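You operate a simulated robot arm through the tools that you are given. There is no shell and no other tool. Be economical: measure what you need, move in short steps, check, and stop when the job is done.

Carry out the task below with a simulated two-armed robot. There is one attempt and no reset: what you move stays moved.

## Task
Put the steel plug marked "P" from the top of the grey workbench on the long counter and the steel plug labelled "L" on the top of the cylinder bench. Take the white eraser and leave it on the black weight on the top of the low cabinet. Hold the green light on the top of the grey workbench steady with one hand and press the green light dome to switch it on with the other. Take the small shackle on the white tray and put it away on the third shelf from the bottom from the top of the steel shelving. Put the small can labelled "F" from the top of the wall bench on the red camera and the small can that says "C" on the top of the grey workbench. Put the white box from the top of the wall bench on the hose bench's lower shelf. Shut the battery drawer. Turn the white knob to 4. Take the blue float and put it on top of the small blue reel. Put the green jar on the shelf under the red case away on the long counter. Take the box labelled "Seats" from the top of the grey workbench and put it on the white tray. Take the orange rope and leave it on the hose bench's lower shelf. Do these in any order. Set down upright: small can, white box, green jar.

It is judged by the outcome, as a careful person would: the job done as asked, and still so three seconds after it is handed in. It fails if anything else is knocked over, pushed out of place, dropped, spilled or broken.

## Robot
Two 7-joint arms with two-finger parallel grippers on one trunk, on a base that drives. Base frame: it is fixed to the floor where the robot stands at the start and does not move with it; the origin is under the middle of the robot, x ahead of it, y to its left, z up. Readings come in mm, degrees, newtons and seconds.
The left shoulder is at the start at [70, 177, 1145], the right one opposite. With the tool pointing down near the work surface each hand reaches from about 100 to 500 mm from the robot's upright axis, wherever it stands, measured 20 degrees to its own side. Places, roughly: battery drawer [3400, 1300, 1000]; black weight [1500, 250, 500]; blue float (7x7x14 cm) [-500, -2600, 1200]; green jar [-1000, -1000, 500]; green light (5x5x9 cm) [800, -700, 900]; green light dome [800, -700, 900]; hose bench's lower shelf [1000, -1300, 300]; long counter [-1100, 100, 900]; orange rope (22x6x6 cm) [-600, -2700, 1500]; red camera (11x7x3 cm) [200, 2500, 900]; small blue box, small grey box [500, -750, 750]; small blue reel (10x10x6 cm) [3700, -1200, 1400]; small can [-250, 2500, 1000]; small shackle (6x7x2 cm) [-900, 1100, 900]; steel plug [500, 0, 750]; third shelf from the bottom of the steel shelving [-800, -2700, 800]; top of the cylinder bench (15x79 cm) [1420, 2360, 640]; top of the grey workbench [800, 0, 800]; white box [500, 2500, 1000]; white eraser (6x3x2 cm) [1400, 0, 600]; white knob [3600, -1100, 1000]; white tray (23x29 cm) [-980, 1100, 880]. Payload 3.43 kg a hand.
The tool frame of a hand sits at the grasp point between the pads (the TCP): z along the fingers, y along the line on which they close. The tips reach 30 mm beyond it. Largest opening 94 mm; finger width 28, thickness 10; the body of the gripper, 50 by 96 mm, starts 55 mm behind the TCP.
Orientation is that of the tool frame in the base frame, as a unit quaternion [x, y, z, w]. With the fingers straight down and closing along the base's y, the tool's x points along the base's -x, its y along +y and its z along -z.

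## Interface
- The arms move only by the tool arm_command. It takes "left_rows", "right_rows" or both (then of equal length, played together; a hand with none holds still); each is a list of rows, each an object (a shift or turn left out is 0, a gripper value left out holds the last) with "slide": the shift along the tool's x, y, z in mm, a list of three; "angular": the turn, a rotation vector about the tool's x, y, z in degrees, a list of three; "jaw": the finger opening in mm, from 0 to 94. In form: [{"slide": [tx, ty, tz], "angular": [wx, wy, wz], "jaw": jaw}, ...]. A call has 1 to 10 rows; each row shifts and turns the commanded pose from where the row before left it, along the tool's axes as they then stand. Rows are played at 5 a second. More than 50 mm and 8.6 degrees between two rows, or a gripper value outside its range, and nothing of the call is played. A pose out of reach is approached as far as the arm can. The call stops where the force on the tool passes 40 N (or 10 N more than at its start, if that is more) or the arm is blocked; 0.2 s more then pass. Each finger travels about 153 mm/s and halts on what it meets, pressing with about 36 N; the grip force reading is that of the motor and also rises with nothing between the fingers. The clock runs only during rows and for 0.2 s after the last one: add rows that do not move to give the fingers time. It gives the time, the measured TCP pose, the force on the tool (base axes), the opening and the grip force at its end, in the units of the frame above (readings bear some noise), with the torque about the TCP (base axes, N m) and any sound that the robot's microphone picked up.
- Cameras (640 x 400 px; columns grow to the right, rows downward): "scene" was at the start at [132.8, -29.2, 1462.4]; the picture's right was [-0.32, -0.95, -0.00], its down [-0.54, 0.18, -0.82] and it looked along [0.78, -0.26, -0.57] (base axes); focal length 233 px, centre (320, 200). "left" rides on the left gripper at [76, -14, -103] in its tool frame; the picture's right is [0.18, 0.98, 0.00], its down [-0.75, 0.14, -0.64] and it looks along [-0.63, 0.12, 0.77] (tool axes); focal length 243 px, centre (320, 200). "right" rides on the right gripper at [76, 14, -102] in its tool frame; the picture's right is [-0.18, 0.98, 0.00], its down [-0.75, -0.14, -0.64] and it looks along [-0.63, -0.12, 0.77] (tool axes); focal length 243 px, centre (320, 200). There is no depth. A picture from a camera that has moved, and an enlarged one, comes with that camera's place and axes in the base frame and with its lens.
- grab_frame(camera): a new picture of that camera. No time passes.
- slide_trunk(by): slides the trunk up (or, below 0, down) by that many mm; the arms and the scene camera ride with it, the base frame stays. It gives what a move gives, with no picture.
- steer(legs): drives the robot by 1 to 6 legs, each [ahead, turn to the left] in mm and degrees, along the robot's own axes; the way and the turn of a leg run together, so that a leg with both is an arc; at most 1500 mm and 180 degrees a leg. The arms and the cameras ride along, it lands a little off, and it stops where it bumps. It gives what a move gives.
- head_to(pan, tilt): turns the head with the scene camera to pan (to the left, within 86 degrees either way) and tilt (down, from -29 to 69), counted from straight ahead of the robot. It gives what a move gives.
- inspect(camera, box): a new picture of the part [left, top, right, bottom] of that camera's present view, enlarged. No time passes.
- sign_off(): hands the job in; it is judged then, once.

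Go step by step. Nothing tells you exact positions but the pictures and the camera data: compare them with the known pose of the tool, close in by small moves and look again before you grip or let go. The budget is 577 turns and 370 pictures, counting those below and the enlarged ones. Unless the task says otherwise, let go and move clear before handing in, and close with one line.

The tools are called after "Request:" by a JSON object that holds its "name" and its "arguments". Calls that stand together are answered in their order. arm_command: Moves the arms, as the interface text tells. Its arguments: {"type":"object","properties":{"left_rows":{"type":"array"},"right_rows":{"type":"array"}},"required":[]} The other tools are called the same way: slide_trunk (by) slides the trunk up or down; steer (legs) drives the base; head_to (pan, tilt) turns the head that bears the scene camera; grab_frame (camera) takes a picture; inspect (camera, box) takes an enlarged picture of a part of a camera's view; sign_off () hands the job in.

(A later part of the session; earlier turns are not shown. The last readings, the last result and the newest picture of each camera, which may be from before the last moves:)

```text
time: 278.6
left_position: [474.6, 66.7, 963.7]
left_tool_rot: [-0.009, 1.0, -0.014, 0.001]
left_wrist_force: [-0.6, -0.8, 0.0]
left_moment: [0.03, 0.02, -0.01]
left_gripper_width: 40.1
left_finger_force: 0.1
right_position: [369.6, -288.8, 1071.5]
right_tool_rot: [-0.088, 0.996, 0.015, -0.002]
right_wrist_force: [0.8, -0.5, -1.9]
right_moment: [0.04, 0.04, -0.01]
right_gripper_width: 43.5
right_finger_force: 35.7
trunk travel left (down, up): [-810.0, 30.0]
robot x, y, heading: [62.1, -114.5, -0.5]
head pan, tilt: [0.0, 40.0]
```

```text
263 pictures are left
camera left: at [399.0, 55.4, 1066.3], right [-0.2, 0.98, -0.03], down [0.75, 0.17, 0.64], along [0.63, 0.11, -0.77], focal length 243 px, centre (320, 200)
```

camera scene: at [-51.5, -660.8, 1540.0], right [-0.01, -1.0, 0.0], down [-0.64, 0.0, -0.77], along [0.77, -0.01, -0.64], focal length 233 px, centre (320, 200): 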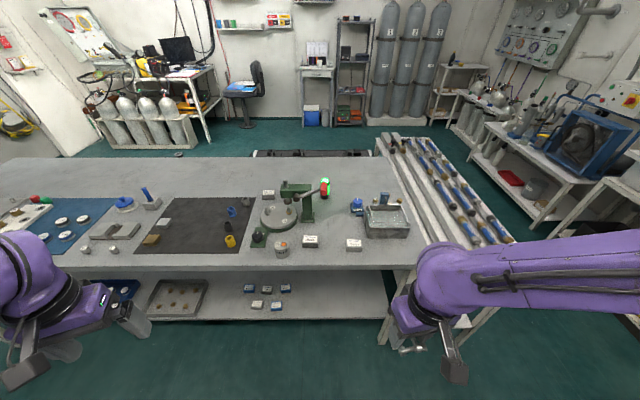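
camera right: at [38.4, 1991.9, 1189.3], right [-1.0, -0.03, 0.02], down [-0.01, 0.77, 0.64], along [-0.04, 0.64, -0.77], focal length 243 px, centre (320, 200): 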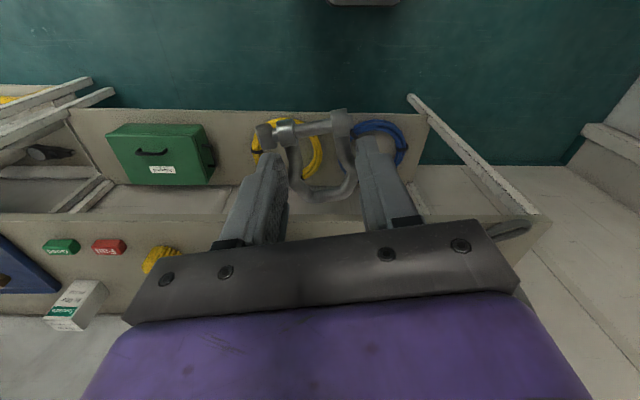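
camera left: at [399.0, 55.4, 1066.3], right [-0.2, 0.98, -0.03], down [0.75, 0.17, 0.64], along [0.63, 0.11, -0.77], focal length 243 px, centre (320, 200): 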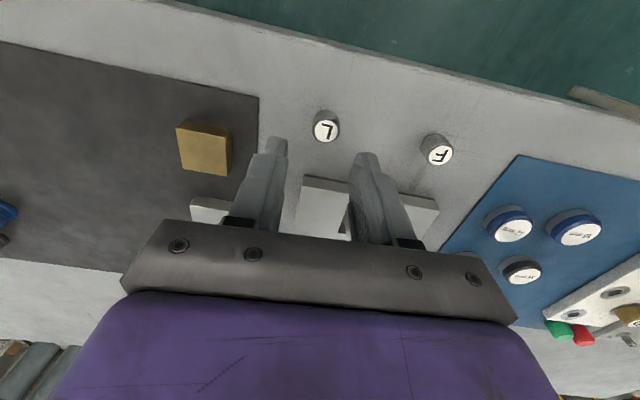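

Request:
{"name": "arm_command", "arguments": {"left_rows": [{"slide": [0, 4, 30]}, {"slide": [0, 0, 30]}, {"slide": [0, 0, 12]}, {"jaw": 26}, {"jaw": 12}, {"jaw": 5}, {}]}}

Request:
{"name": "grab_frame", "arguments": {"camera": "left"}}

```text
time: 280.1
left_position: [474.2, 71.7, 893.7]
left_tool_rot: [-0.01, 1.0, -0.017, 0.001]
left_wrist_force: [-0.4, 0.8, -0.1]
left_moment: [0.02, 0.0, 0.02]
left_gripper_width: 21.1
left_finger_force: 35.9
right_position: [368.5, -283.9, 1071.5]
right_tool_rot: [-0.087, 0.996, 0.012, -0.001]
right_wrist_force: [-0.3, 0.3, -1.3]
right_moment: [0.03, -0.01, 0.0]
right_gripper_width: 43.9
right_finger_force: 36.5
trunk travel left (down, up): [-810.0, 30.0]
robot x, y, heading: [60.9, -114.1, -0.9]
head pan, tilt: [0.0, 40.0]
```

```text
262 pictures are left
camera left: at [397.6, 59.9, 995.0], right [-0.2, 0.98, -0.03], down [0.75, 0.18, 0.64], along [0.63, 0.1, -0.77], focal length 243 px, centre (320, 200)
```

left: 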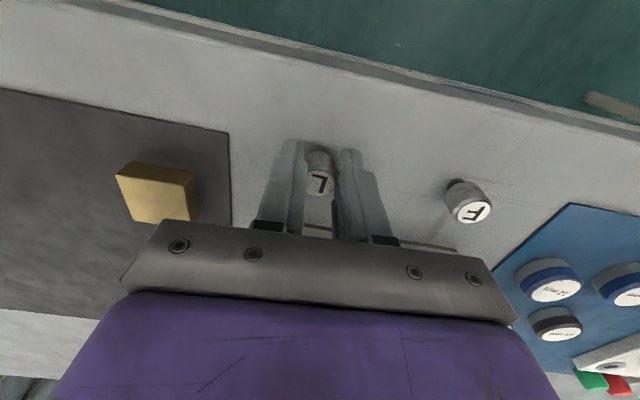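

L is gripped. I lift and pull it in, then back away.

Request:
{"name": "arm_command", "arguments": {"left_rows": [{"slide": [0, 0, -45]}, {"slide": [0, 0, -45]}, {"slide": [0, 0, -45]}, {"slide": [0, 0, -45]}, {"slide": [40, 10, -20]}, {"slide": [45, 10, 0]}, {"slide": [20, 10, 0]}]}}

Request:
{"name": "steer", "arguments": {"legs": [[-120, 0], [0, 91], [1500, 0], [310, 0], [0, -90]]}}

Request:
{"name": "head_to", "arguments": {"pan": 30, "tilt": 25}}

Request:
{"name": "grab_frame", "arguments": {"camera": "scene"}}

```text
time: 281.8
left_position: [381.3, 103.1, 1094.7]
left_tool_rot: [-0.008, 1.0, -0.015, 0.0]
left_wrist_force: [0.3, -0.4, 0.1]
left_moment: [0.0, -0.02, 0.02]
left_gripper_width: 21.3
left_finger_force: 36.1
left hand out of reach, approached as far as the arm can: row 7
right_position: [369.0, -286.4, 1072.1]
right_tool_rot: [-0.087, 0.996, 0.013, 0.0]
right_wrist_force: [0.3, 0.3, -1.1]
right_moment: [0.04, -0.02, 0.01]
right_gripper_width: 44.0
right_finger_force: 36.0
trunk travel left (down, up): [-810.0, 30.0]
robot x, y, heading: [61.6, -116.6, -0.9]
head pan, tilt: [0.0, 40.0]
```

```text
time: 299.4
left_position: [217.0, 1915.2, 1094.0]
left_tool_rot: [-0.025, 1.0, -0.017, 0.0]
left_wrist_force: [0.1, -0.3, 0.6]
left_moment: [-0.01, 0.02, -0.03]
left_gripper_width: 21.3
left_finger_force: 36.0
right_position: [216.7, 1527.4, 1073.3]
right_tool_rot: [-0.104, 0.994, 0.013, -0.001]
right_wrist_force: [-0.5, -0.5, -2.0]
right_moment: [0.02, 0.0, -0.01]
right_gripper_width: 43.9
right_finger_force: 35.5
trunk travel left (down, up): [-810.0, 30.0]
robot x, y, heading: [-94.0, 1687.9, 1.3]
head pan, tilt: [0.0, 40.0]
```

```text
time: 300.3
left_position: [216.6, 1914.8, 1093.9]
left_tool_rot: [-0.025, 1.0, -0.017, -0.001]
left_wrist_force: [0.8, 0.4, -0.6]
left_moment: [0.01, -0.02, 0.01]
left_gripper_width: 21.5
left_finger_force: 36.1
right_position: [216.9, 1526.7, 1072.0]
right_tool_rot: [-0.105, 0.994, 0.013, -0.002]
right_wrist_force: [-0.1, 0.8, -1.4]
right_moment: [-0.01, 0.01, 0.02]
right_gripper_width: 43.8
right_finger_force: 36.1
trunk travel left (down, up): [-810.0, 30.0]
robot x, y, heading: [-97.9, 1687.7, 1.2]
head pan, tilt: [30.0, 25.0]
```

```text
261 pictures are left
camera scene: at [32.7, 1735.8, 1563.0], right [0.52, -0.85, 0.0], down [-0.36, -0.22, -0.91], along [0.77, 0.47, -0.42], focal length 233 px, centre (320, 200)
```

scene: 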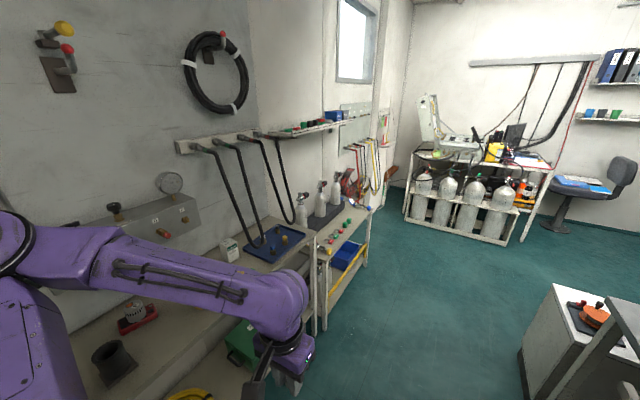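

From here I see the wall bench and the cylinder bench beyond. I zoom to verify nothing was disturbed and to see the cylinder bench.

Request:
{"name": "inspect", "arguments": {"camera": "scene", "box": [60, 200, 260, 400]}}

Request:
{"name": "inspect", "arguments": {"camera": "scene", "box": [200, 130, 420, 330]}}

```text
2.00 times, centred on (160, 300) of scene
camera zoom: at [32.7, 1735.8, 1563.0], right [0.52, -0.85, 0.0], down [-0.36, -0.22, -0.91], along [0.77, 0.47, -0.42], focal length 467 px, centre (640, 0)
```

zoom: 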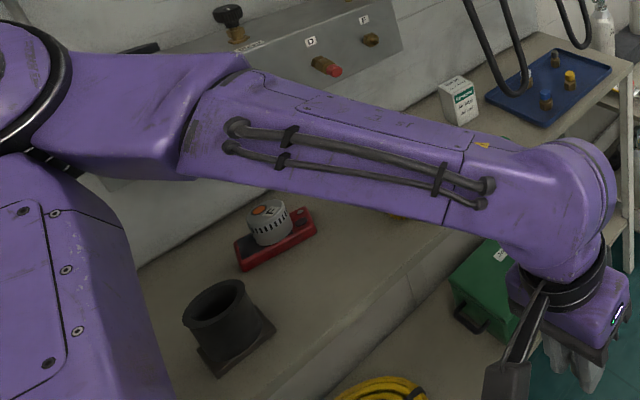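

```text
2.00 times, centred on (310, 230) of scene
camera zoom: at [32.7, 1735.8, 1563.0], right [0.52, -0.85, 0.0], down [-0.36, -0.22, -0.91], along [0.77, 0.47, -0.42], focal length 467 px, centre (340, 140)
```

zoom: 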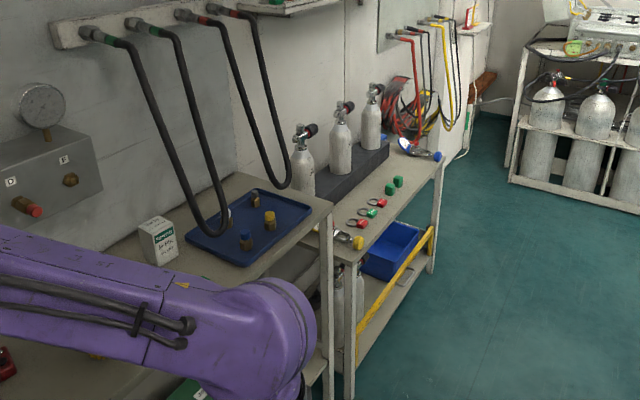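

F, the camera and the black cup are all in place. I drive to the cylinder bench.

Request:
{"name": "steer", "arguments": {"legs": [[1480, 0], [0, 88]]}}

Request:
{"name": "head_to", "arguments": {"pan": 0, "tilt": 45}}

Request:
{"name": "grab_frame", "arguments": {"camera": "scene"}}

```text
time: 311.4
left_position: [1163.6, 2037.3, 1094.6]
left_tool_rot: [0.72, -0.694, 0.013, -0.011]
left_wrist_force: [0.4, -0.5, -1.1]
left_moment: [-0.01, -0.01, -0.02]
left_gripper_width: 21.0
left_finger_force: 36.4
right_position: [1549.9, 2032.2, 1071.1]
right_tool_rot: [0.773, -0.635, -0.007, 0.01]
right_wrist_force: [0.7, 0.2, -0.8]
right_moment: [0.0, 0.02, 0.01]
right_gripper_width: 44.1
right_finger_force: 35.9
trunk travel left (down, up): [-810.0, 30.0]
robot x, y, heading: [1388.3, 1724.0, 90.3]
head pan, tilt: [30.0, 25.0]
```

```text
time: 312.4
left_position: [1163.1, 2038.1, 1093.6]
left_tool_rot: [0.72, -0.694, 0.013, -0.011]
left_wrist_force: [-0.5, -0.5, -0.2]
left_moment: [-0.02, -0.01, -0.01]
left_gripper_width: 21.3
left_finger_force: 35.6
right_position: [1551.7, 2031.9, 1072.1]
right_tool_rot: [0.773, -0.635, -0.008, 0.01]
right_wrist_force: [0.4, -0.1, -1.4]
right_moment: [-0.03, -0.02, 0.01]
right_gripper_width: 43.7
right_finger_force: 35.7
trunk travel left (down, up): [-810.0, 30.0]
robot x, y, heading: [1386.4, 1722.9, 90.3]
head pan, tilt: [0.0, 45.0]
```

```text
258 pictures are left
camera scene: at [1383.9, 1853.0, 1532.5], right [1.0, 0.01, 0.0], down [0.01, -0.71, -0.71], along [-0.01, 0.71, -0.71], focal length 233 px, centre (320, 200)
```

scene: 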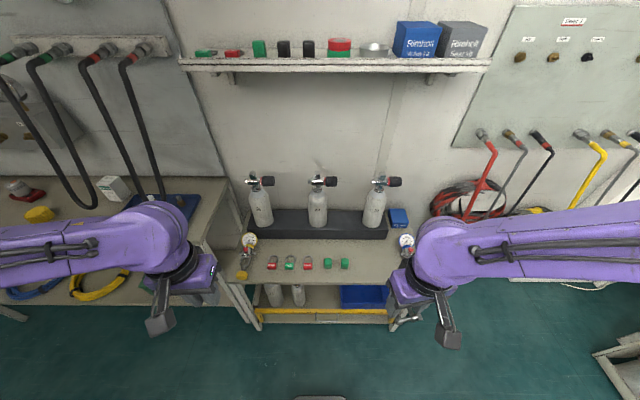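

Request:
{"name": "inspect", "arguments": {"camera": "scene", "box": [220, 200, 440, 320]}}

```text
2.91 times, centred on (330, 260) of scene
camera zoom: at [1383.9, 1853.0, 1532.5], right [1.0, 0.01, 0.0], down [0.01, -0.71, -0.71], along [-0.01, 0.71, -0.71], focal length 679 px, centre (291, 26)
```

zoom: 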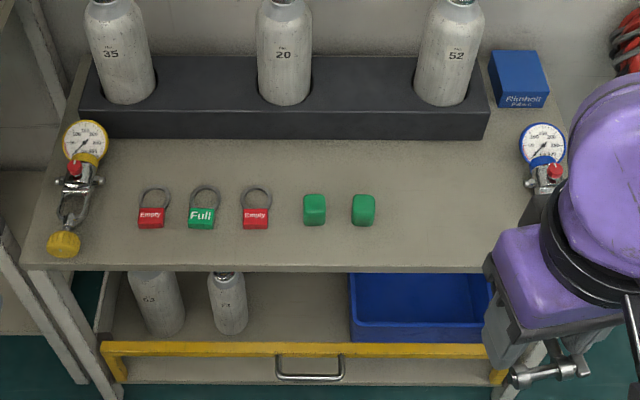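

The bench's front strip has a free spot at about (1594,2365). I move over to face it.

Request:
{"name": "steer", "arguments": {"legs": [[0, -90], [300, 0], [0, 90], [200, 0]]}}

Request:
{"name": "slide_trunk", "arguments": {"by": -200}}

Request:
{"name": "grab_frame", "arguments": {"camera": "left"}}

Request:
{"name": "grab_frame", "arguments": {"camera": "scene"}}

```text
time: 323.3
left_position: [1455.1, 2233.1, 1096.1]
left_tool_rot: [0.729, -0.684, 0.011, -0.012]
left_wrist_force: [0.3, 0.2, -0.2]
left_moment: [0.02, -0.02, 0.01]
left_gripper_width: 21.3
left_finger_force: 35.6
right_position: [1840.8, 2239.5, 1072.4]
right_tool_rot: [0.781, -0.625, -0.009, 0.01]
right_wrist_force: [0.7, 0.4, -0.9]
right_moment: [-0.01, 0.0, 0.01]
right_gripper_width: 44.0
right_finger_force: 35.7
trunk travel left (down, up): [-810.0, 30.0]
robot x, y, heading: [1683.4, 1924.6, 91.8]
head pan, tilt: [0.0, 45.0]
```

```text
time: 325.4
left_position: [1453.3, 2236.2, 894.5]
left_tool_rot: [0.729, -0.684, 0.012, -0.012]
left_wrist_force: [-0.5, 0.4, -0.1]
left_moment: [-0.02, -0.02, 0.01]
left_gripper_width: 21.5
left_finger_force: 36.6
right_position: [1842.7, 2239.9, 872.3]
right_tool_rot: [0.781, -0.625, -0.008, 0.01]
right_wrist_force: [0.1, 0.3, -0.6]
right_moment: [-0.02, 0.01, 0.01]
right_gripper_width: 43.7
right_finger_force: 35.5
trunk travel left (down, up): [-610.0, 230.0]
robot x, y, heading: [1683.5, 1923.5, 91.9]
head pan, tilt: [0.0, 45.0]
```

```text
256 pictures are left
camera left: at [1469.5, 2161.1, 996.9], right [-0.97, -0.25, -0.03], down [-0.21, 0.74, 0.64], along [-0.13, 0.62, -0.77], focal length 243 px, centre (320, 200)
```

left: 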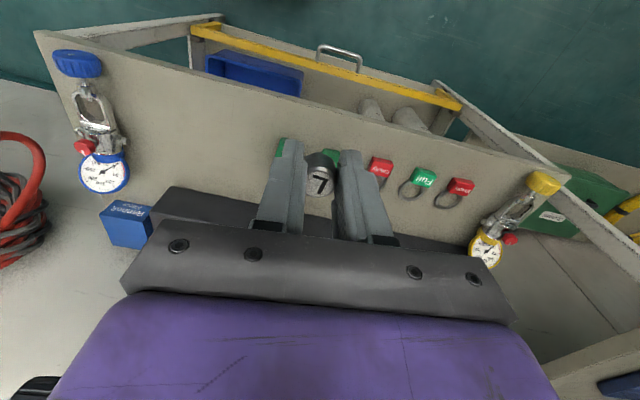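

```text
255 pictures are left
camera scene: at [1679.6, 2056.6, 1332.5], right [1.0, 0.03, 0.0], down [0.02, -0.71, -0.71], along [-0.02, 0.71, -0.71], focal length 233 px, centre (320, 200)
```

scene: 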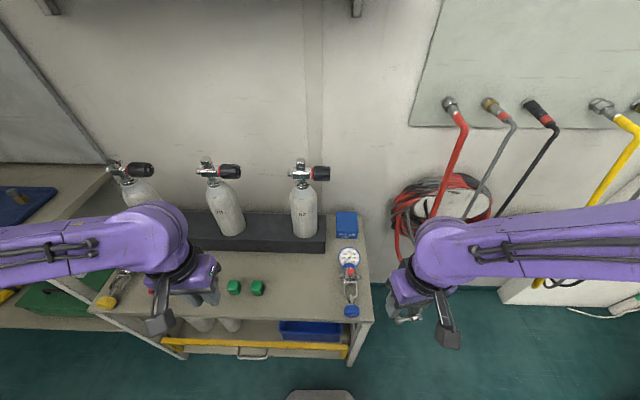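

Bench z≈646; a free spot lies at about (1615,2365). I bring L above it.

Request:
{"name": "arm_command", "arguments": {"left_rows": [{"slide": [-19.7, -27.3, 28.3]}, {"slide": [-19.7, -27.3, 28.3]}, {"slide": [-19.7, -27.3, 28.3]}, {"slide": [-19.7, -27.3, 28.3]}, {"slide": [-19.7, -27.3, 28.3]}, {"slide": [-19.7, -27.3, 28.3]}]}}

Request:
{"name": "grab_frame", "arguments": {"camera": "left"}}

```text
time: 326.9
left_position: [1618.4, 2362.4, 731.2]
left_tool_rot: [0.729, -0.684, 0.011, -0.011]
left_wrist_force: [-0.4, 1.2, 0.1]
left_moment: [0.02, 0.05, -0.03]
left_gripper_width: 21.1
left_finger_force: 36.2
right_position: [1842.6, 2241.2, 871.2]
right_tool_rot: [0.781, -0.625, -0.009, 0.012]
right_wrist_force: [-0.9, 0.2, -1.8]
right_moment: [0.02, 0.0, -0.01]
right_gripper_width: 43.9
right_finger_force: 35.9
trunk travel left (down, up): [-610.0, 230.0]
robot x, y, heading: [1685.5, 1925.0, 92.0]
head pan, tilt: [0.0, 45.0]
```

```text
254 pictures are left
camera left: at [1634.6, 2288.9, 833.8], right [-0.97, -0.25, -0.03], down [-0.21, 0.74, 0.64], along [-0.13, 0.62, -0.77], focal length 243 px, centre (320, 200)
```

left: 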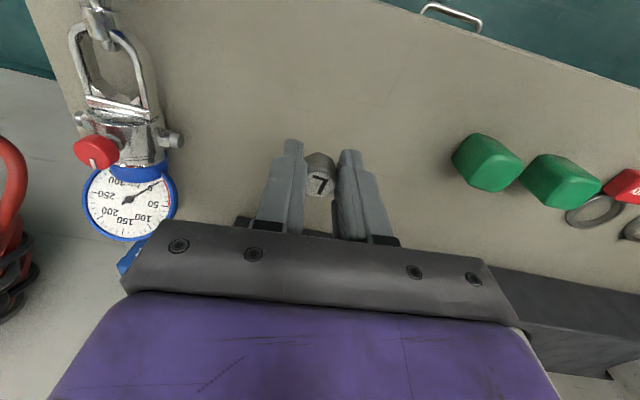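

Request:
{"name": "arm_command", "arguments": {"left_rows": [{"slide": [0, 0, 30]}, {"slide": [0, 0, 10]}, {"slide": [0, 0, 3]}, {"slide": [0, 0, 3]}]}}

```text
time: 327.9
left_position: [1616.7, 2365.4, 684.3]
left_tool_rot: [0.729, -0.684, 0.012, -0.011]
left_wrist_force: [0.5, -0.2, -0.4]
left_moment: [-0.01, 0.02, 0.0]
left_gripper_width: 21.3
left_finger_force: 35.8
right_position: [1841.8, 2239.8, 872.4]
right_tool_rot: [0.78, -0.625, -0.008, 0.01]
right_wrist_force: [-0.4, -0.1, -0.7]
right_moment: [0.0, -0.05, -0.02]
right_gripper_width: 44.0
right_finger_force: 36.4
trunk travel left (down, up): [-610.0, 230.0]
robot x, y, heading: [1687.8, 1925.8, 91.8]
head pan, tilt: [0.0, 45.0]
```

Request:
{"name": "arm_command", "arguments": {"left_rows": [{"slide": [0, 0, 2]}, {"slide": [0, 0, 2]}, {"slide": [0, 0, 2]}, {}]}}

```text
time: 328.9
left_position: [1618.1, 2363.8, 680.1]
left_tool_rot: [0.729, -0.684, 0.01, -0.013]
left_wrist_force: [1.5, 2.6, 25.4]
left_moment: [0.27, 0.0, 0.0]
left_gripper_width: 21.3
left_finger_force: 36.0
right_position: [1842.3, 2239.0, 872.6]
right_tool_rot: [0.781, -0.625, -0.008, 0.01]
right_wrist_force: [-0.8, -0.4, -0.7]
right_moment: [0.01, 0.0, 0.03]
right_gripper_width: 43.9
right_finger_force: 36.5
trunk travel left (down, up): [-610.0, 230.0]
robot x, y, heading: [1682.9, 1926.6, 92.0]
head pan, tilt: [0.0, 45.0]
```

Request:
{"name": "arm_command", "arguments": {"left_rows": [{"slide": [0, 0, -2.5]}, {"jaw": 26}, {"jaw": 36}, {}, {"slide": [0, 0, -15]}, {"slide": [0, 0, -40]}, {"slide": [0, 0, -45]}]}}

Request:
{"name": "grab_frame", "arguments": {"camera": "left"}}

```text
time: 330.4
left_position: [1613.7, 2363.6, 780.2]
left_tool_rot: [0.729, -0.684, 0.013, -0.012]
left_wrist_force: [-0.2, 0.1, -1.1]
left_moment: [-0.01, 0.0, 0.02]
left_gripper_width: 36.1
left_finger_force: 0.1
right_position: [1841.5, 2240.2, 872.4]
right_tool_rot: [0.781, -0.625, -0.009, 0.01]
right_wrist_force: [0.0, 0.1, -1.6]
right_moment: [0.02, 0.0, -0.03]
right_gripper_width: 43.3
right_finger_force: 36.6
trunk travel left (down, up): [-610.0, 230.0]
robot x, y, heading: [1686.5, 1924.9, 92.0]
head pan, tilt: [0.0, 45.0]
```

```text
253 pictures are left
camera left: at [1629.1, 2288.7, 882.9], right [-0.97, -0.25, -0.03], down [-0.21, 0.74, 0.64], along [-0.13, 0.62, -0.77], focal length 243 px, centre (320, 200)
```

left: 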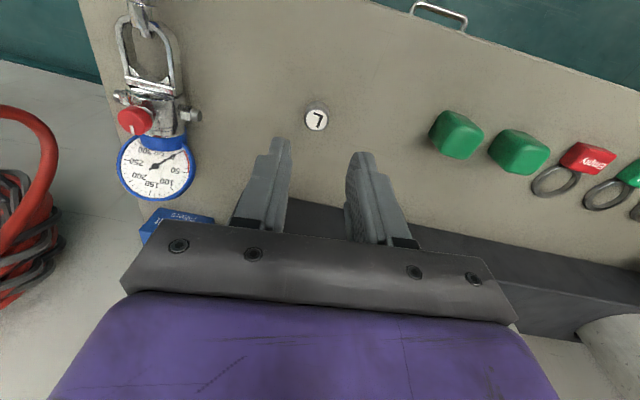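

L is placed. Next the white box on the wall bench: I raise the trunk, retract the left hand and drive there.

Request:
{"name": "slide_trunk", "arguments": {"by": 200}}

Request:
{"name": "arm_command", "arguments": {"left_rows": [{"slide": [40, 10, -20], "jaw": 94}, {"slide": [40, 20, -20]}, {"slide": [30, 30, -20]}]}}

Request:
{"name": "steer", "arguments": {"legs": [[-170, 0], [0, 88], [985, 0], [0, -90], [110, 0]]}}

Request:
{"name": "grab_frame", "arguments": {"camera": "scene"}}

```text
time: 332.6
left_position: [1613.1, 2364.1, 979.5]
left_tool_rot: [0.728, -0.685, 0.012, -0.012]
left_wrist_force: [-0.5, -0.7, -0.3]
left_moment: [0.0, -0.01, 0.0]
left_gripper_width: 35.9
left_finger_force: 0.0
right_position: [1842.3, 2240.6, 1073.2]
right_tool_rot: [0.78, -0.626, -0.008, 0.01]
right_wrist_force: [0.2, 0.1, -2.2]
right_moment: [-0.03, 0.02, 0.03]
right_gripper_width: 43.9
right_finger_force: 35.8
trunk travel left (down, up): [-810.0, 30.0]
robot x, y, heading: [1682.7, 1926.0, 91.7]
head pan, tilt: [0.0, 45.0]
```

```text
time: 333.4
left_position: [1557.3, 2249.6, 1038.6]
left_tool_rot: [0.729, -0.684, 0.012, -0.012]
left_wrist_force: [0.4, 0.7, 0.4]
left_moment: [0.01, -0.02, -0.01]
left_gripper_width: 94.0
left_finger_force: 0.1
right_position: [1839.4, 2239.5, 1073.0]
right_tool_rot: [0.78, -0.625, -0.008, 0.009]
right_wrist_force: [0.1, 0.0, -1.0]
right_moment: [-0.01, 0.01, 0.0]
right_gripper_width: 43.9
right_finger_force: 35.7
trunk travel left (down, up): [-810.0, 30.0]
robot x, y, heading: [1686.2, 1924.4, 92.0]
head pan, tilt: [0.0, 45.0]
```

```text
time: 347.9
left_position: [598.6, 2209.7, 1039.2]
left_tool_rot: [0.714, -0.7, 0.011, -0.012]
left_wrist_force: [-0.1, -0.5, 0.4]
left_moment: [0.02, -0.01, 0.02]
left_gripper_width: 94.1
left_finger_force: 0.2
right_position: [881.8, 2187.1, 1072.1]
right_tool_rot: [0.767, -0.642, -0.008, 0.01]
right_wrist_force: [0.4, 0.6, -1.6]
right_moment: [0.02, 0.0, 0.02]
right_gripper_width: 43.9
right_finger_force: 36.3
trunk travel left (down, up): [-810.0, 30.0]
robot x, y, heading: [714.7, 1884.1, 89.4]
head pan, tilt: [0.0, 45.0]
```

```text
252 pictures are left
camera scene: at [711.6, 2009.8, 1532.6], right [1.0, -0.01, 0.0], down [-0.01, -0.71, -0.71], along [0.01, 0.71, -0.71], focal length 233 px, centre (320, 200)
```

scene: 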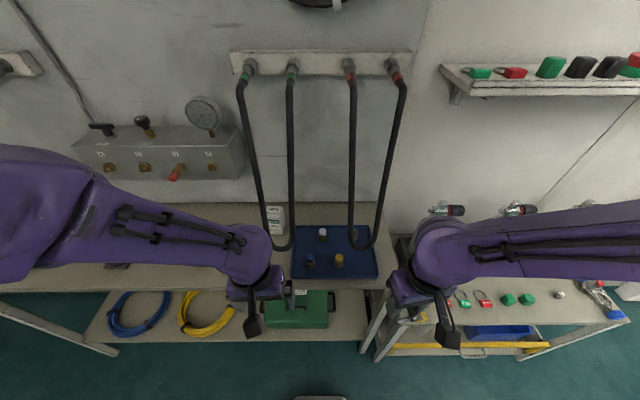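

The white box sits behind the hose loop (x 529–640). I'll come in leaning from the left, as planned for F at first. I set that orientation and look.

Request:
{"name": "arm_command", "arguments": {"left_rows": [{"angular": [0, 0, 8.3], "slide": [0, 0, -15]}, {"angular": [0, 0, 8.3], "slide": [0, 0, -15]}, {"angular": [0, 0, 8.3], "slide": [0, 0, -15]}, {"angular": [0, 0, 8.3], "slide": [0, 0, -15]}, {"angular": [0, 0, 8.3]}, {"angular": [0, 0, 8.3]}, {"angular": [0, 0, 8.3]}, {"angular": [0, 0, 8.3]}, {"angular": [0, 0, 8.3]}, {"angular": [0, 0, 8.3]}]}}

Request:
{"name": "arm_command", "arguments": {"left_rows": [{"angular": [0, -8, 0]}, {"angular": [0, -8, 0]}, {"angular": [0, -8, 0]}]}}

Request:
{"name": "grab_frame", "arguments": {"camera": "left"}}

```text
time: 350.1
left_position: [597.0, 2209.5, 1097.5]
left_tool_rot: [-0.071, 0.997, -0.001, 0.017]
left_wrist_force: [-0.4, 0.1, -0.2]
left_moment: [0.02, 0.04, -0.01]
left_gripper_width: 94.1
left_finger_force: 0.0
right_position: [881.4, 2188.7, 1072.5]
right_tool_rot: [0.767, -0.641, -0.008, 0.011]
right_wrist_force: [1.2, 1.0, -1.2]
right_moment: [-0.05, -0.02, 0.0]
right_gripper_width: 43.7
right_finger_force: 36.6
trunk travel left (down, up): [-810.0, 30.0]
robot x, y, heading: [715.5, 1879.1, 89.6]
head pan, tilt: [0.0, 45.0]
```

```text
time: 350.9
left_position: [594.8, 2210.3, 1098.9]
left_tool_rot: [-0.071, 0.972, 0.013, 0.224]
left_wrist_force: [-0.4, 0.0, 0.0]
left_moment: [-0.01, 0.01, 0.02]
left_gripper_width: 94.2
left_finger_force: 0.0
right_position: [880.3, 2187.0, 1071.8]
right_tool_rot: [0.767, -0.641, -0.007, 0.009]
right_wrist_force: [-0.7, 0.0, -1.8]
right_moment: [-0.02, 0.0, 0.02]
right_gripper_width: 43.8
right_finger_force: 36.6
trunk travel left (down, up): [-810.0, 30.0]
robot x, y, heading: [712.4, 1880.8, 89.1]
head pan, tilt: [0.0, 45.0]
```

```text
251 pictures are left
camera left: at [485.5, 2181.1, 1157.2], right [-0.3, 0.95, -0.09], down [0.37, 0.2, 0.91], along [0.88, 0.24, -0.41], focal length 243 px, centre (320, 200)
```

left: 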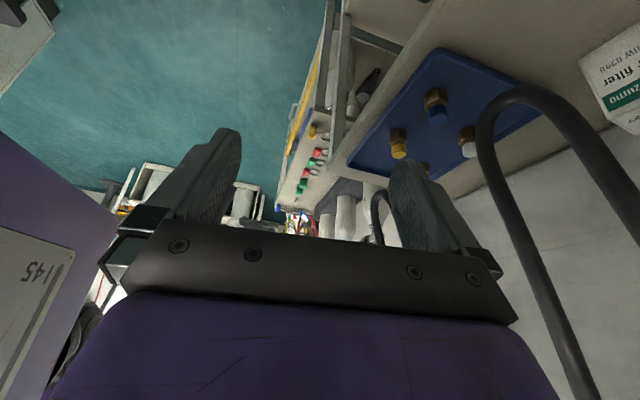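

Request:
{"name": "arm_command", "arguments": {"left_rows": [{"slide": [33.4, 5.4, -16.3]}, {"slide": [33.4, 5.4, -16.3]}, {"slide": [33.4, 5.4, -16.3]}, {"slide": [33.4, 5.4, -16.3]}, {"slide": [-3.3, 41.3, 6.9]}, {"slide": [-3.3, 41.3, 6.9]}, {"slide": [-3.3, 41.3, 6.9]}, {"slide": [-3.3, 41.3, 6.9]}]}}

Request:
{"name": "grab_frame", "arguments": {"camera": "left"}}

Request:
{"name": "grab_frame", "arguments": {"camera": "scene"}}

```text
time: 352.7
left_position: [448.4, 2383.2, 1077.0]
left_tool_rot: [-0.07, 0.972, 0.012, 0.223]
left_wrist_force: [0.3, 0.1, -0.6]
left_moment: [-0.02, 0.0, 0.0]
left_gripper_width: 93.7
left_finger_force: 0.0
left hand out of reach, approached as far as the arm can: row 1
right_position: [881.6, 2189.8, 1070.9]
right_tool_rot: [0.767, -0.641, -0.009, 0.011]
right_wrist_force: [-0.2, 0.7, -0.7]
right_moment: [-0.03, 0.03, 0.03]
right_gripper_width: 43.7
right_finger_force: 35.9
trunk travel left (down, up): [-810.0, 30.0]
robot x, y, heading: [710.3, 1880.9, 89.3]
head pan, tilt: [0.0, 45.0]
```

```text
250 pictures are left
camera left: at [339.1, 2354.9, 1136.9], right [-0.3, 0.95, -0.09], down [0.37, 0.2, 0.9], along [0.88, 0.24, -0.42], focal length 243 px, centre (320, 200)
```

left: 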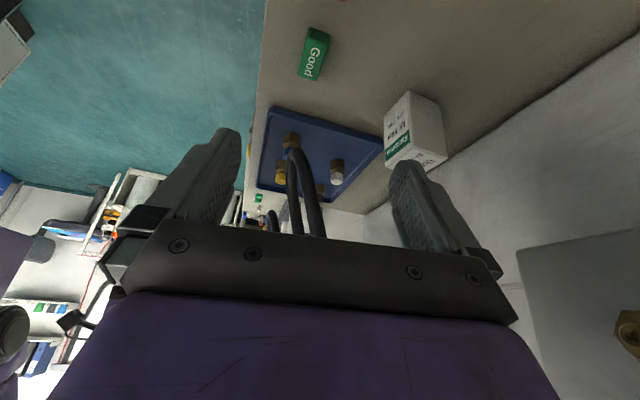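

```text
249 pictures are left
camera scene: at [712.5, 2014.8, 1532.1], right [1.0, -0.01, 0.0], down [-0.01, -0.71, -0.71], along [0.01, 0.71, -0.71], focal length 233 px, centre (320, 200)
```

scene: 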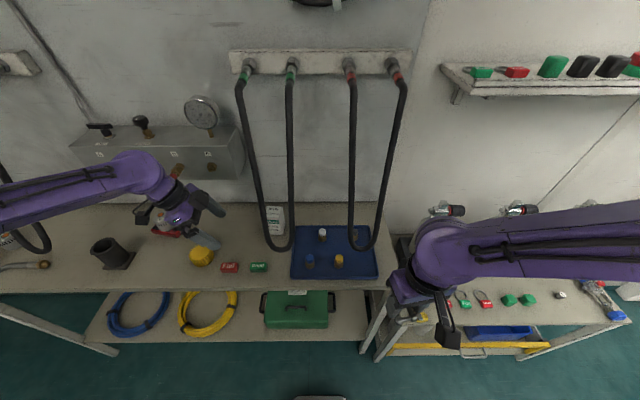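

The box is about 48×67×90 mm, centred near (566,2545), rotated ~12°. I drive in 105 mm and trim the hand's yaw.

Request:
{"name": "steer", "arguments": {"legs": [[105, 0]]}}

Request:
{"name": "arm_command", "arguments": {"left_rows": [{"angular": [2.6, 0, 5.4]}, {"angular": [2.6, 0, 5.4]}, {}]}}

Request:
{"name": "grab_frame", "arguments": {"camera": "left"}}

```text
time: 353.9
left_position: [450.2, 2470.5, 1080.7]
left_tool_rot: [-0.068, 0.972, 0.012, 0.224]
left_wrist_force: [1.0, -8.8, 1.6]
left_moment: [0.63, 0.16, 0.21]
left_gripper_width: 87.9
left_finger_force: 0.1
right_position: [880.8, 2281.6, 1073.2]
right_tool_rot: [0.768, -0.64, -0.009, 0.01]
right_wrist_force: [-0.9, -0.3, -1.7]
right_moment: [0.01, -0.01, -0.01]
right_gripper_width: 43.7
right_finger_force: 35.9
trunk travel left (down, up): [-810.0, 30.0]
robot x, y, heading: [710.9, 1975.7, 89.7]
head pan, tilt: [0.0, 45.0]
stopped in leg 1: the force on the tool passed its limit at 42 N (the readings are from after the stop); the commanded pose is now the measured one
```

```text
time: 354.7
left_position: [446.0, 2470.1, 1079.6]
left_tool_rot: [0.034, 0.974, -0.011, 0.225]
left_wrist_force: [-12.0, -24.9, -2.5]
left_moment: [1.2, -0.78, 1.59]
left_gripper_width: 79.4
left_finger_force: 0.1
right_position: [878.4, 2280.6, 1074.1]
right_tool_rot: [0.768, -0.641, -0.009, 0.009]
right_wrist_force: [-0.3, -0.3, -1.1]
right_moment: [0.01, 0.02, 0.0]
right_gripper_width: 43.5
right_finger_force: 35.7
trunk travel left (down, up): [-810.0, 30.0]
robot x, y, heading: [712.0, 1978.1, 89.5]
head pan, tilt: [0.0, 45.0]
```

```text
248 pictures are left
camera left: at [332.8, 2464.7, 1137.9], right [-0.09, 0.99, -0.09], down [0.4, 0.12, 0.91], along [0.91, 0.05, -0.41], focal length 243 px, centre (320, 200)
```

left: 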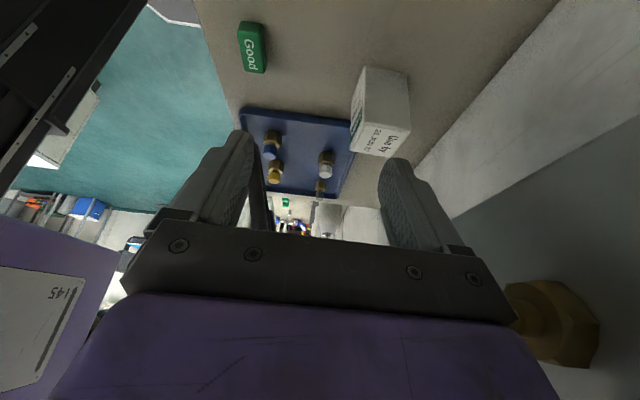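

The open finger touched the gauge panel. I back off right away.

Request:
{"name": "arm_command", "arguments": {"left_rows": [{"slide": [-2, -30, 1]}, {"slide": [-2, -30, 1]}]}}

Request:
{"name": "grab_frame", "arguments": {"camera": "left"}}

Request:
{"name": "inspect", "arguments": {"camera": "scene", "box": [60, 90, 320, 290]}}

```text
time: 355.3
left_position: [447.2, 2411.8, 1082.2]
left_tool_rot: [0.032, 0.974, -0.01, 0.225]
left_wrist_force: [-0.1, -0.3, 0.3]
left_moment: [0.04, 0.0, 0.01]
left_gripper_width: 94.1
left_finger_force: 0.1
right_position: [879.1, 2282.0, 1072.1]
right_tool_rot: [0.769, -0.64, -0.009, 0.009]
right_wrist_force: [-0.2, 0.5, -1.0]
right_moment: [0.03, 0.01, 0.0]
right_gripper_width: 44.0
right_finger_force: 36.3
trunk travel left (down, up): [-810.0, 30.0]
robot x, y, heading: [709.9, 1978.6, 89.6]
head pan, tilt: [0.0, 45.0]
```

```text
247 pictures are left
camera left: at [333.5, 2405.9, 1139.8], right [-0.1, 0.99, -0.08], down [0.4, 0.12, 0.91], along [0.91, 0.05, -0.41], focal length 243 px, centre (320, 200)
```

left: 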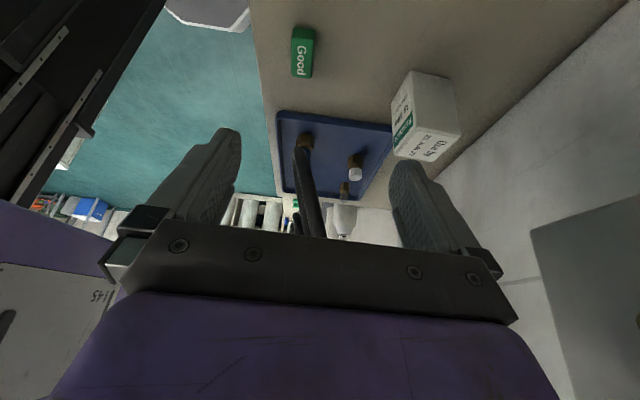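

```text
2.00 times, centred on (190, 190) of scene
camera zoom: at [709.8, 2103.4, 1532.9], right [1.0, -0.01, 0.0], down [0.0, -0.7, -0.71], along [0.01, 0.71, -0.71], focal length 467 px, centre (580, 220)
```

zoom: 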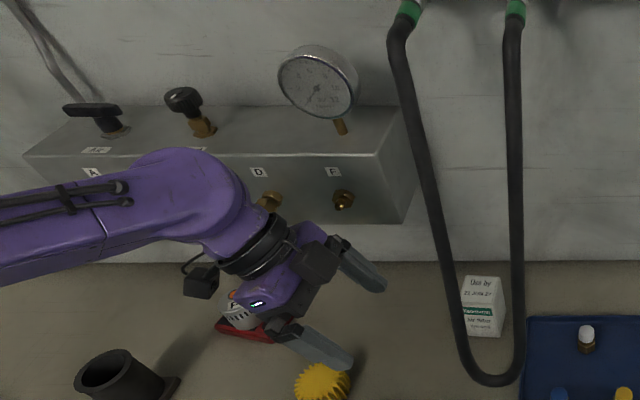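

Panel and hose leave too little room on the left. I'll back out and approach the box from the right side of its hose loop, as with can C. First I back away and re-orient the hand.

Request:
{"name": "steer", "arguments": {"legs": [[-250, 0]]}}

Request:
{"name": "arm_command", "arguments": {"left_rows": [{"angular": [0, 8, 0]}, {"angular": [0, 8, 0]}, {"angular": [0, 8, 0]}, {"angular": [0, 0, -8.3]}, {"angular": [0, 0, -8.3]}, {"angular": [0, 0, -8.3]}, {"angular": [0, 0, -8.3]}, {"angular": [0, 0, -8.3]}, {"angular": [0, 0, -8.3]}, {"angular": [0, 0, -8.3]}]}}

Request:
{"name": "arm_command", "arguments": {"left_rows": [{"angular": [0, 0, -8.3]}, {"angular": [0, 0, -8.3]}, {"angular": [0, 0, -8.3]}, {"angular": [0, 0, -8.3]}, {"angular": [0, 0, -8.3]}, {"angular": [0, 0, -8.3]}, {"angular": [0, 0, -8.3]}, {"angular": [0, 0, -8.3]}, {"angular": [0, 0, -8.3]}, {"angular": [0, 0, -8.3]}]}}

```text
time: 357.1
left_position: [446.8, 2164.8, 1078.7]
left_tool_rot: [0.032, 0.974, -0.012, 0.224]
left_wrist_force: [-0.2, 0.6, -0.3]
left_moment: [0.03, 0.01, 0.04]
left_gripper_width: 94.0
left_finger_force: 0.0
right_position: [879.3, 2036.2, 1072.3]
right_tool_rot: [0.768, -0.64, -0.007, 0.011]
right_wrist_force: [-1.4, -0.4, -1.2]
right_moment: [-0.04, 0.01, -0.02]
right_gripper_width: 43.9
right_finger_force: 36.4
trunk travel left (down, up): [-810.0, 30.0]
robot x, y, heading: [711.1, 1727.1, 89.7]
head pan, tilt: [0.0, 45.0]
```

```text
time: 359.3
left_position: [448.6, 2164.7, 1080.2]
left_tool_rot: [-0.457, 0.889, -0.012, 0.012]
left_wrist_force: [-0.7, -0.2, -0.1]
left_moment: [-0.01, -0.05, 0.01]
left_gripper_width: 94.2
left_finger_force: 0.0
right_position: [879.9, 2034.9, 1072.3]
right_tool_rot: [0.768, -0.64, -0.008, 0.011]
right_wrist_force: [-1.1, -0.1, -0.3]
right_moment: [-0.01, 0.02, 0.0]
right_gripper_width: 44.0
right_finger_force: 36.0
trunk travel left (down, up): [-810.0, 30.0]
robot x, y, heading: [712.2, 1726.7, 89.8]
head pan, tilt: [0.0, 45.0]
```

```text
time: 361.5
left_position: [447.0, 2165.5, 1081.4]
left_tool_rot: [0.931, -0.364, 0.017, 0.0]
left_wrist_force: [0.3, 0.8, 0.0]
left_moment: [-0.01, 0.02, 0.01]
left_gripper_width: 94.0
left_finger_force: 0.3
right_position: [879.4, 2035.8, 1071.7]
right_tool_rot: [0.768, -0.64, -0.008, 0.01]
right_wrist_force: [0.2, 0.4, -0.9]
right_moment: [0.01, -0.05, 0.01]
right_gripper_width: 43.7
right_finger_force: 35.9
trunk travel left (down, up): [-810.0, 30.0]
robot x, y, heading: [710.1, 1725.0, 89.8]
head pan, tilt: [0.0, 45.0]
```

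Request:
{"name": "arm_command", "arguments": {"left_rows": [{"angular": [0, 0, -8]}, {"angular": [0, 0, -8]}, {"angular": [0, 0, -8]}, {"angular": [0, -7.6, 0]}, {"angular": [0, -7.6, 0]}, {"angular": [0, -7.6, 0]}, {"angular": [0, -7.6, 0]}, {"angular": [0, -7.6, 0]}]}}

Request:
{"name": "grab_frame", "arguments": {"camera": "scene"}}

```text
time: 363.3
left_position: [447.4, 2164.5, 1077.9]
left_tool_rot: [0.945, -0.147, -0.289, -0.05]
left_wrist_force: [0.1, 0.1, -0.1]
left_moment: [0.01, -0.02, -0.02]
left_gripper_width: 94.3
left_finger_force: 0.1
right_position: [879.3, 2036.1, 1071.6]
right_tool_rot: [0.768, -0.64, -0.01, 0.011]
right_wrist_force: [-0.5, -0.4, -1.0]
right_moment: [-0.05, 0.0, -0.02]
right_gripper_width: 44.1
right_finger_force: 35.8
trunk travel left (down, up): [-810.0, 30.0]
robot x, y, heading: [712.2, 1725.6, 89.7]
head pan, tilt: [0.0, 45.0]
```

```text
245 pictures are left
camera scene: at [711.4, 1858.5, 1532.4], right [1.0, -0.01, 0.0], down [0.0, -0.71, -0.71], along [0.0, 0.71, -0.71], focal length 233 px, centre (320, 200)
```

scene: 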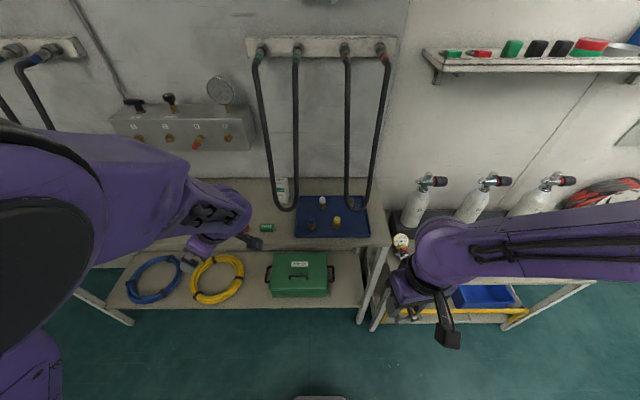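

The lean is set. I reposition the robot to about (768,1860), heading 96°.

Request:
{"name": "steer", "arguments": {"legs": [[0, -22], [146, 0], [0, 28]]}}

Request:
{"name": "grab_frame", "arguments": {"camera": "left"}}

```text
time: 367.2
left_position: [465.6, 2277.5, 1079.8]
left_tool_rot: [0.95, -0.105, -0.292, -0.037]
left_wrist_force: [-0.4, 1.0, -0.2]
left_moment: [-0.01, -0.01, 0.03]
left_gripper_width: 94.2
left_finger_force: 0.0
right_position: [906.4, 2188.6, 1071.5]
right_tool_rot: [0.797, -0.603, -0.008, 0.011]
right_wrist_force: [0.3, 0.2, -1.4]
right_moment: [0.0, -0.03, -0.03]
right_gripper_width: 43.8
right_finger_force: 35.7
trunk travel left (down, up): [-810.0, 30.0]
robot x, y, heading: [765.7, 1863.0, 95.0]
head pan, tilt: [0.0, 45.0]
```

```text
244 pictures are left
camera left: at [587.3, 2264.5, 1121.6], right [-0.07, -0.99, -0.11], down [-0.29, -0.09, 0.95], along [-0.95, 0.1, -0.28], focal length 243 px, centre (320, 200)
```

left: 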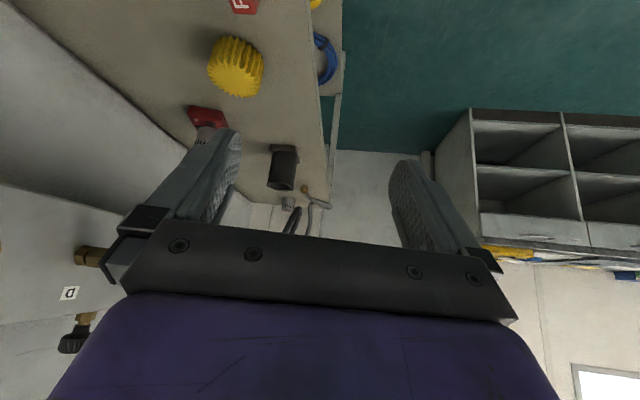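

Request:
{"name": "arm_command", "arguments": {"left_rows": [{"slide": [36.9, -7, -25]}, {"slide": [36.9, -7, -25]}, {"slide": [36.9, -7, -25]}, {"slide": [36.9, -7, -25]}, {"slide": [36.9, -7, -25]}]}}

Request:
{"name": "grab_frame", "arguments": {"camera": "scene"}}

Request:
{"name": "grab_frame", "arguments": {"camera": "left"}}

```text
time: 368.4
left_position: [693.8, 2267.4, 1097.1]
left_tool_rot: [0.959, -0.093, -0.265, -0.046]
left_wrist_force: [-0.1, 0.3, 0.7]
left_moment: [0.0, 0.0, 0.0]
left_gripper_width: 94.0
left_finger_force: 0.0
right_position: [907.7, 2189.1, 1071.3]
right_tool_rot: [0.798, -0.603, -0.009, 0.011]
right_wrist_force: [0.0, 0.4, -1.8]
right_moment: [-0.04, 0.0, 0.02]
right_gripper_width: 43.7
right_finger_force: 36.0
trunk travel left (down, up): [-810.0, 30.0]
robot x, y, heading: [765.4, 1867.9, 95.1]
head pan, tilt: [0.0, 45.0]
```

```text
243 pictures are left
camera scene: at [756.8, 1996.7, 1532.4], right [1.0, 0.09, 0.0], down [0.06, -0.7, -0.71], along [-0.06, 0.7, -0.71], focal length 233 px, centre (320, 200)
```

scene: 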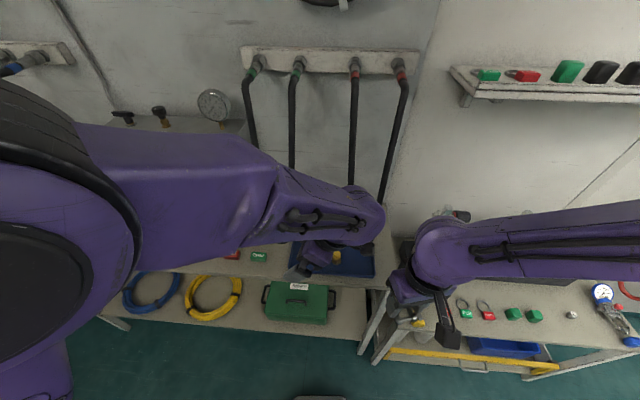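

```text
242 pictures are left
camera left: at [813.3, 2256.1, 1146.0], right [-0.04, -0.99, -0.13], down [-0.34, -0.11, 0.93], along [-0.94, 0.09, -0.33], focal length 243 px, centre (320, 200)
```

left: 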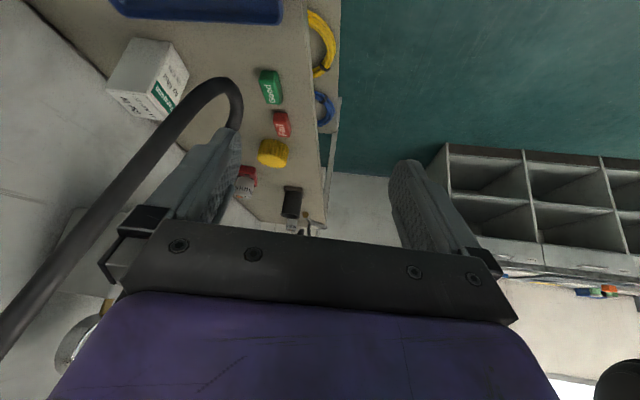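

The forearm lies too far to the left like this. I back up and extend the hand forward so the forearm straightens, before driving in.

Request:
{"name": "steer", "arguments": {"legs": [[-150, 0]]}}

Request:
{"name": "arm_command", "arguments": {"left_rows": [{"slide": [-8, -39, 4]}, {"slide": [-8, -39, 4]}, {"slide": [-8, -39, 4]}, {"slide": [-8, -39, 4]}, {"slide": [-8, -39, 4]}, {"slide": [-8, -39, 4]}]}}

Request:
{"name": "grab_frame", "arguments": {"camera": "scene"}}

```text
time: 369.8
left_position: [704.5, 2118.8, 1093.8]
left_tool_rot: [0.96, -0.091, -0.263, -0.042]
left_wrist_force: [0.5, -0.6, -0.5]
left_moment: [0.0, 0.0, 0.0]
left_gripper_width: 93.9
left_finger_force: 0.0
right_position: [920.5, 2040.8, 1069.8]
right_tool_rot: [0.797, -0.603, -0.007, 0.012]
right_wrist_force: [-0.6, 0.3, -1.2]
right_moment: [0.0, 0.01, 0.0]
right_gripper_width: 43.8
right_finger_force: 35.8
trunk travel left (down, up): [-810.0, 30.0]
robot x, y, heading: [779.9, 1716.6, 95.0]
head pan, tilt: [0.0, 45.0]
```

```text
time: 371.2
left_position: [699.4, 2348.1, 1105.5]
left_tool_rot: [0.959, -0.092, -0.265, -0.042]
left_wrist_force: [0.3, 1.4, 0.3]
left_moment: [0.03, -0.02, -0.02]
left_gripper_width: 94.1
left_finger_force: 0.0
left hand out of reach, approached as far as the arm can: row 6
right_position: [919.1, 2039.9, 1069.7]
right_tool_rot: [0.798, -0.603, -0.007, 0.011]
right_wrist_force: [-0.5, 0.4, -1.4]
right_moment: [-0.02, 0.02, 0.0]
right_gripper_width: 43.8
right_finger_force: 36.6
trunk travel left (down, up): [-810.0, 30.0]
robot x, y, heading: [779.9, 1715.1, 95.2]
head pan, tilt: [0.0, 45.0]
```

```text
241 pictures are left
camera scene: at [768.2, 1847.8, 1532.3], right [1.0, 0.09, 0.0], down [0.06, -0.71, -0.71], along [-0.06, 0.7, -0.71], focal length 233 px, centre (320, 200)
```

scene: 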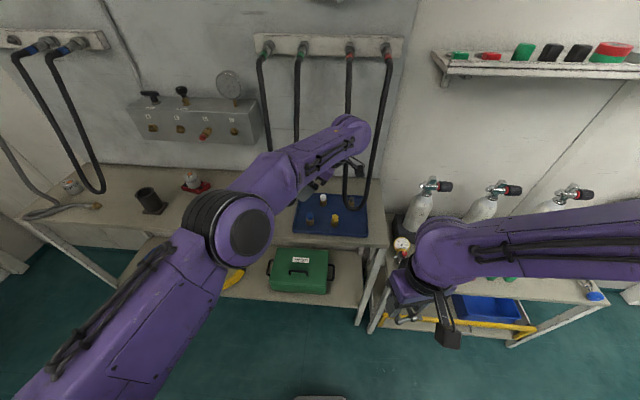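

The forearm is now well placed. I drive 130 mm forward and check.

Request:
{"name": "steer", "arguments": {"legs": [[130, 0]]}}

Request:
{"name": "grab_frame", "arguments": {"camera": "left"}}

Request:
{"name": "grab_frame", "arguments": {"camera": "scene"}}

```text
time: 372.5
left_position: [690.3, 2474.2, 1105.9]
left_tool_rot: [0.959, -0.092, -0.264, -0.044]
left_wrist_force: [-0.1, -0.7, 0.2]
left_moment: [0.01, 0.01, -0.02]
left_gripper_width: 94.0
left_finger_force: 0.0
right_position: [909.8, 2164.5, 1073.8]
right_tool_rot: [0.797, -0.604, -0.008, 0.009]
right_wrist_force: [-0.2, 0.3, -2.0]
right_moment: [-0.02, 0.03, -0.03]
right_gripper_width: 43.7
right_finger_force: 36.0
trunk travel left (down, up): [-810.0, 30.0]
robot x, y, heading: [770.3, 1841.6, 94.9]
head pan, tilt: [0.0, 45.0]
```

```text
240 pictures are left
camera left: at [807.7, 2463.5, 1155.6], right [-0.04, -0.99, -0.13], down [-0.34, -0.11, 0.93], along [-0.94, 0.08, -0.34], focal length 243 px, centre (320, 200)
```

left: 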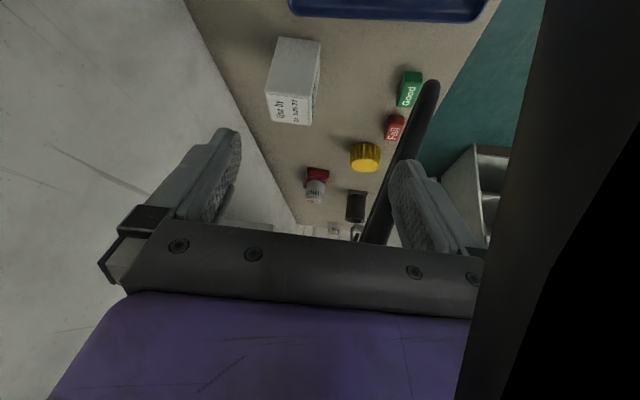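

```text
239 pictures are left
camera scene: at [757.6, 1972.3, 1532.7], right [1.0, 0.09, 0.0], down [0.06, -0.7, -0.71], along [-0.06, 0.71, -0.71], focal length 233 px, centre (320, 200)
```

scene: 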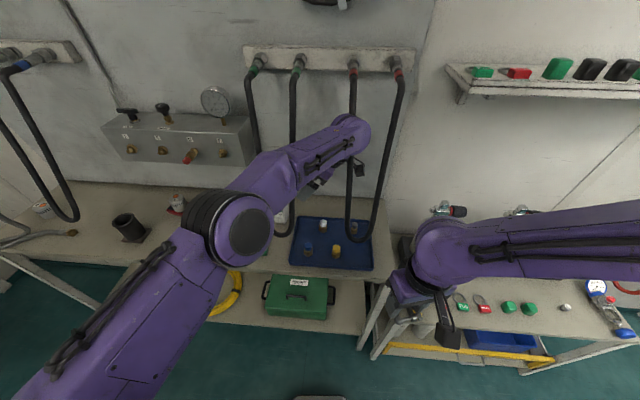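

The hand is between the loops; hose #3 is close to the wrist camera, so I move away from it: first toward the wall, then down to the box.

Request:
{"name": "arm_command", "arguments": {"left_rows": [{"slide": [-4, -26, 3.5]}, {"slide": [-4, -26, 3.5]}, {"slide": [-6, 6, 34]}, {"slide": [-6, 6, 34]}, {"slide": [-6, 3, 32]}]}}

Request:
{"name": "grab_frame", "arguments": {"camera": "left"}}

```text
time: 373.7
left_position: [620.2, 2477.5, 1028.8]
left_tool_rot: [0.959, -0.092, -0.263, -0.042]
left_wrist_force: [-0.2, 0.2, 0.2]
left_moment: [0.01, -0.01, -0.02]
left_gripper_width: 93.9
left_finger_force: 0.0
left hand out of reach, approached as far as the arm can: row 1, 2
right_position: [909.4, 2166.4, 1072.5]
right_tool_rot: [0.797, -0.604, -0.008, 0.011]
right_wrist_force: [0.3, 0.4, -1.5]
right_moment: [-0.02, -0.02, -0.03]
right_gripper_width: 43.8
right_finger_force: 36.5
trunk travel left (down, up): [-810.0, 30.0]
robot x, y, heading: [767.5, 1843.5, 95.0]
head pan, tilt: [0.0, 45.0]
```

```text
238 pictures are left
camera left: at [738.7, 2467.0, 1077.8], right [-0.04, -0.99, -0.13], down [-0.34, -0.11, 0.93], along [-0.94, 0.08, -0.34], focal length 243 px, centre (320, 200)
```

left: 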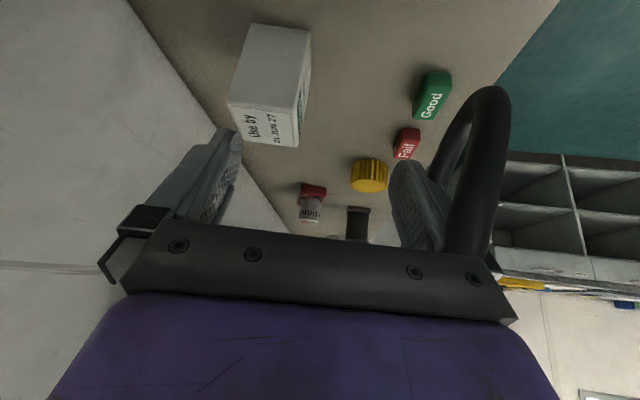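

Request:
{"name": "steer", "arguments": {"legs": [[65, 0]]}}

Request:
{"name": "grab_frame", "arguments": {"camera": "left"}}

```text
time: 374.7
left_position: [618.0, 2530.7, 1037.5]
left_tool_rot: [0.958, -0.091, -0.266, -0.049]
left_wrist_force: [0.4, -0.8, 1.4]
left_moment: [0.07, 0.0, -0.06]
left_gripper_width: 94.0
left_finger_force: 0.2
right_position: [905.7, 2218.5, 1075.1]
right_tool_rot: [0.796, -0.605, -0.012, 0.006]
right_wrist_force: [-0.1, 0.0, -0.2]
right_moment: [0.06, 0.0, -0.01]
right_gripper_width: 43.7
right_finger_force: 36.1
trunk travel left (down, up): [-810.0, 30.0]
robot x, y, heading: [765.4, 1911.2, 94.6]
head pan, tilt: [0.0, 45.0]
```

```text
237 pictures are left
camera left: at [736.2, 2519.5, 1085.8], right [-0.04, -0.99, -0.14], down [-0.34, -0.12, 0.93], along [-0.94, 0.09, -0.33], focal length 243 px, centre (320, 200)
```

left: 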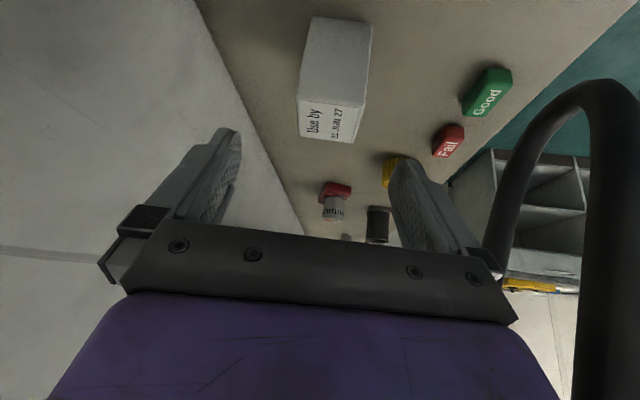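

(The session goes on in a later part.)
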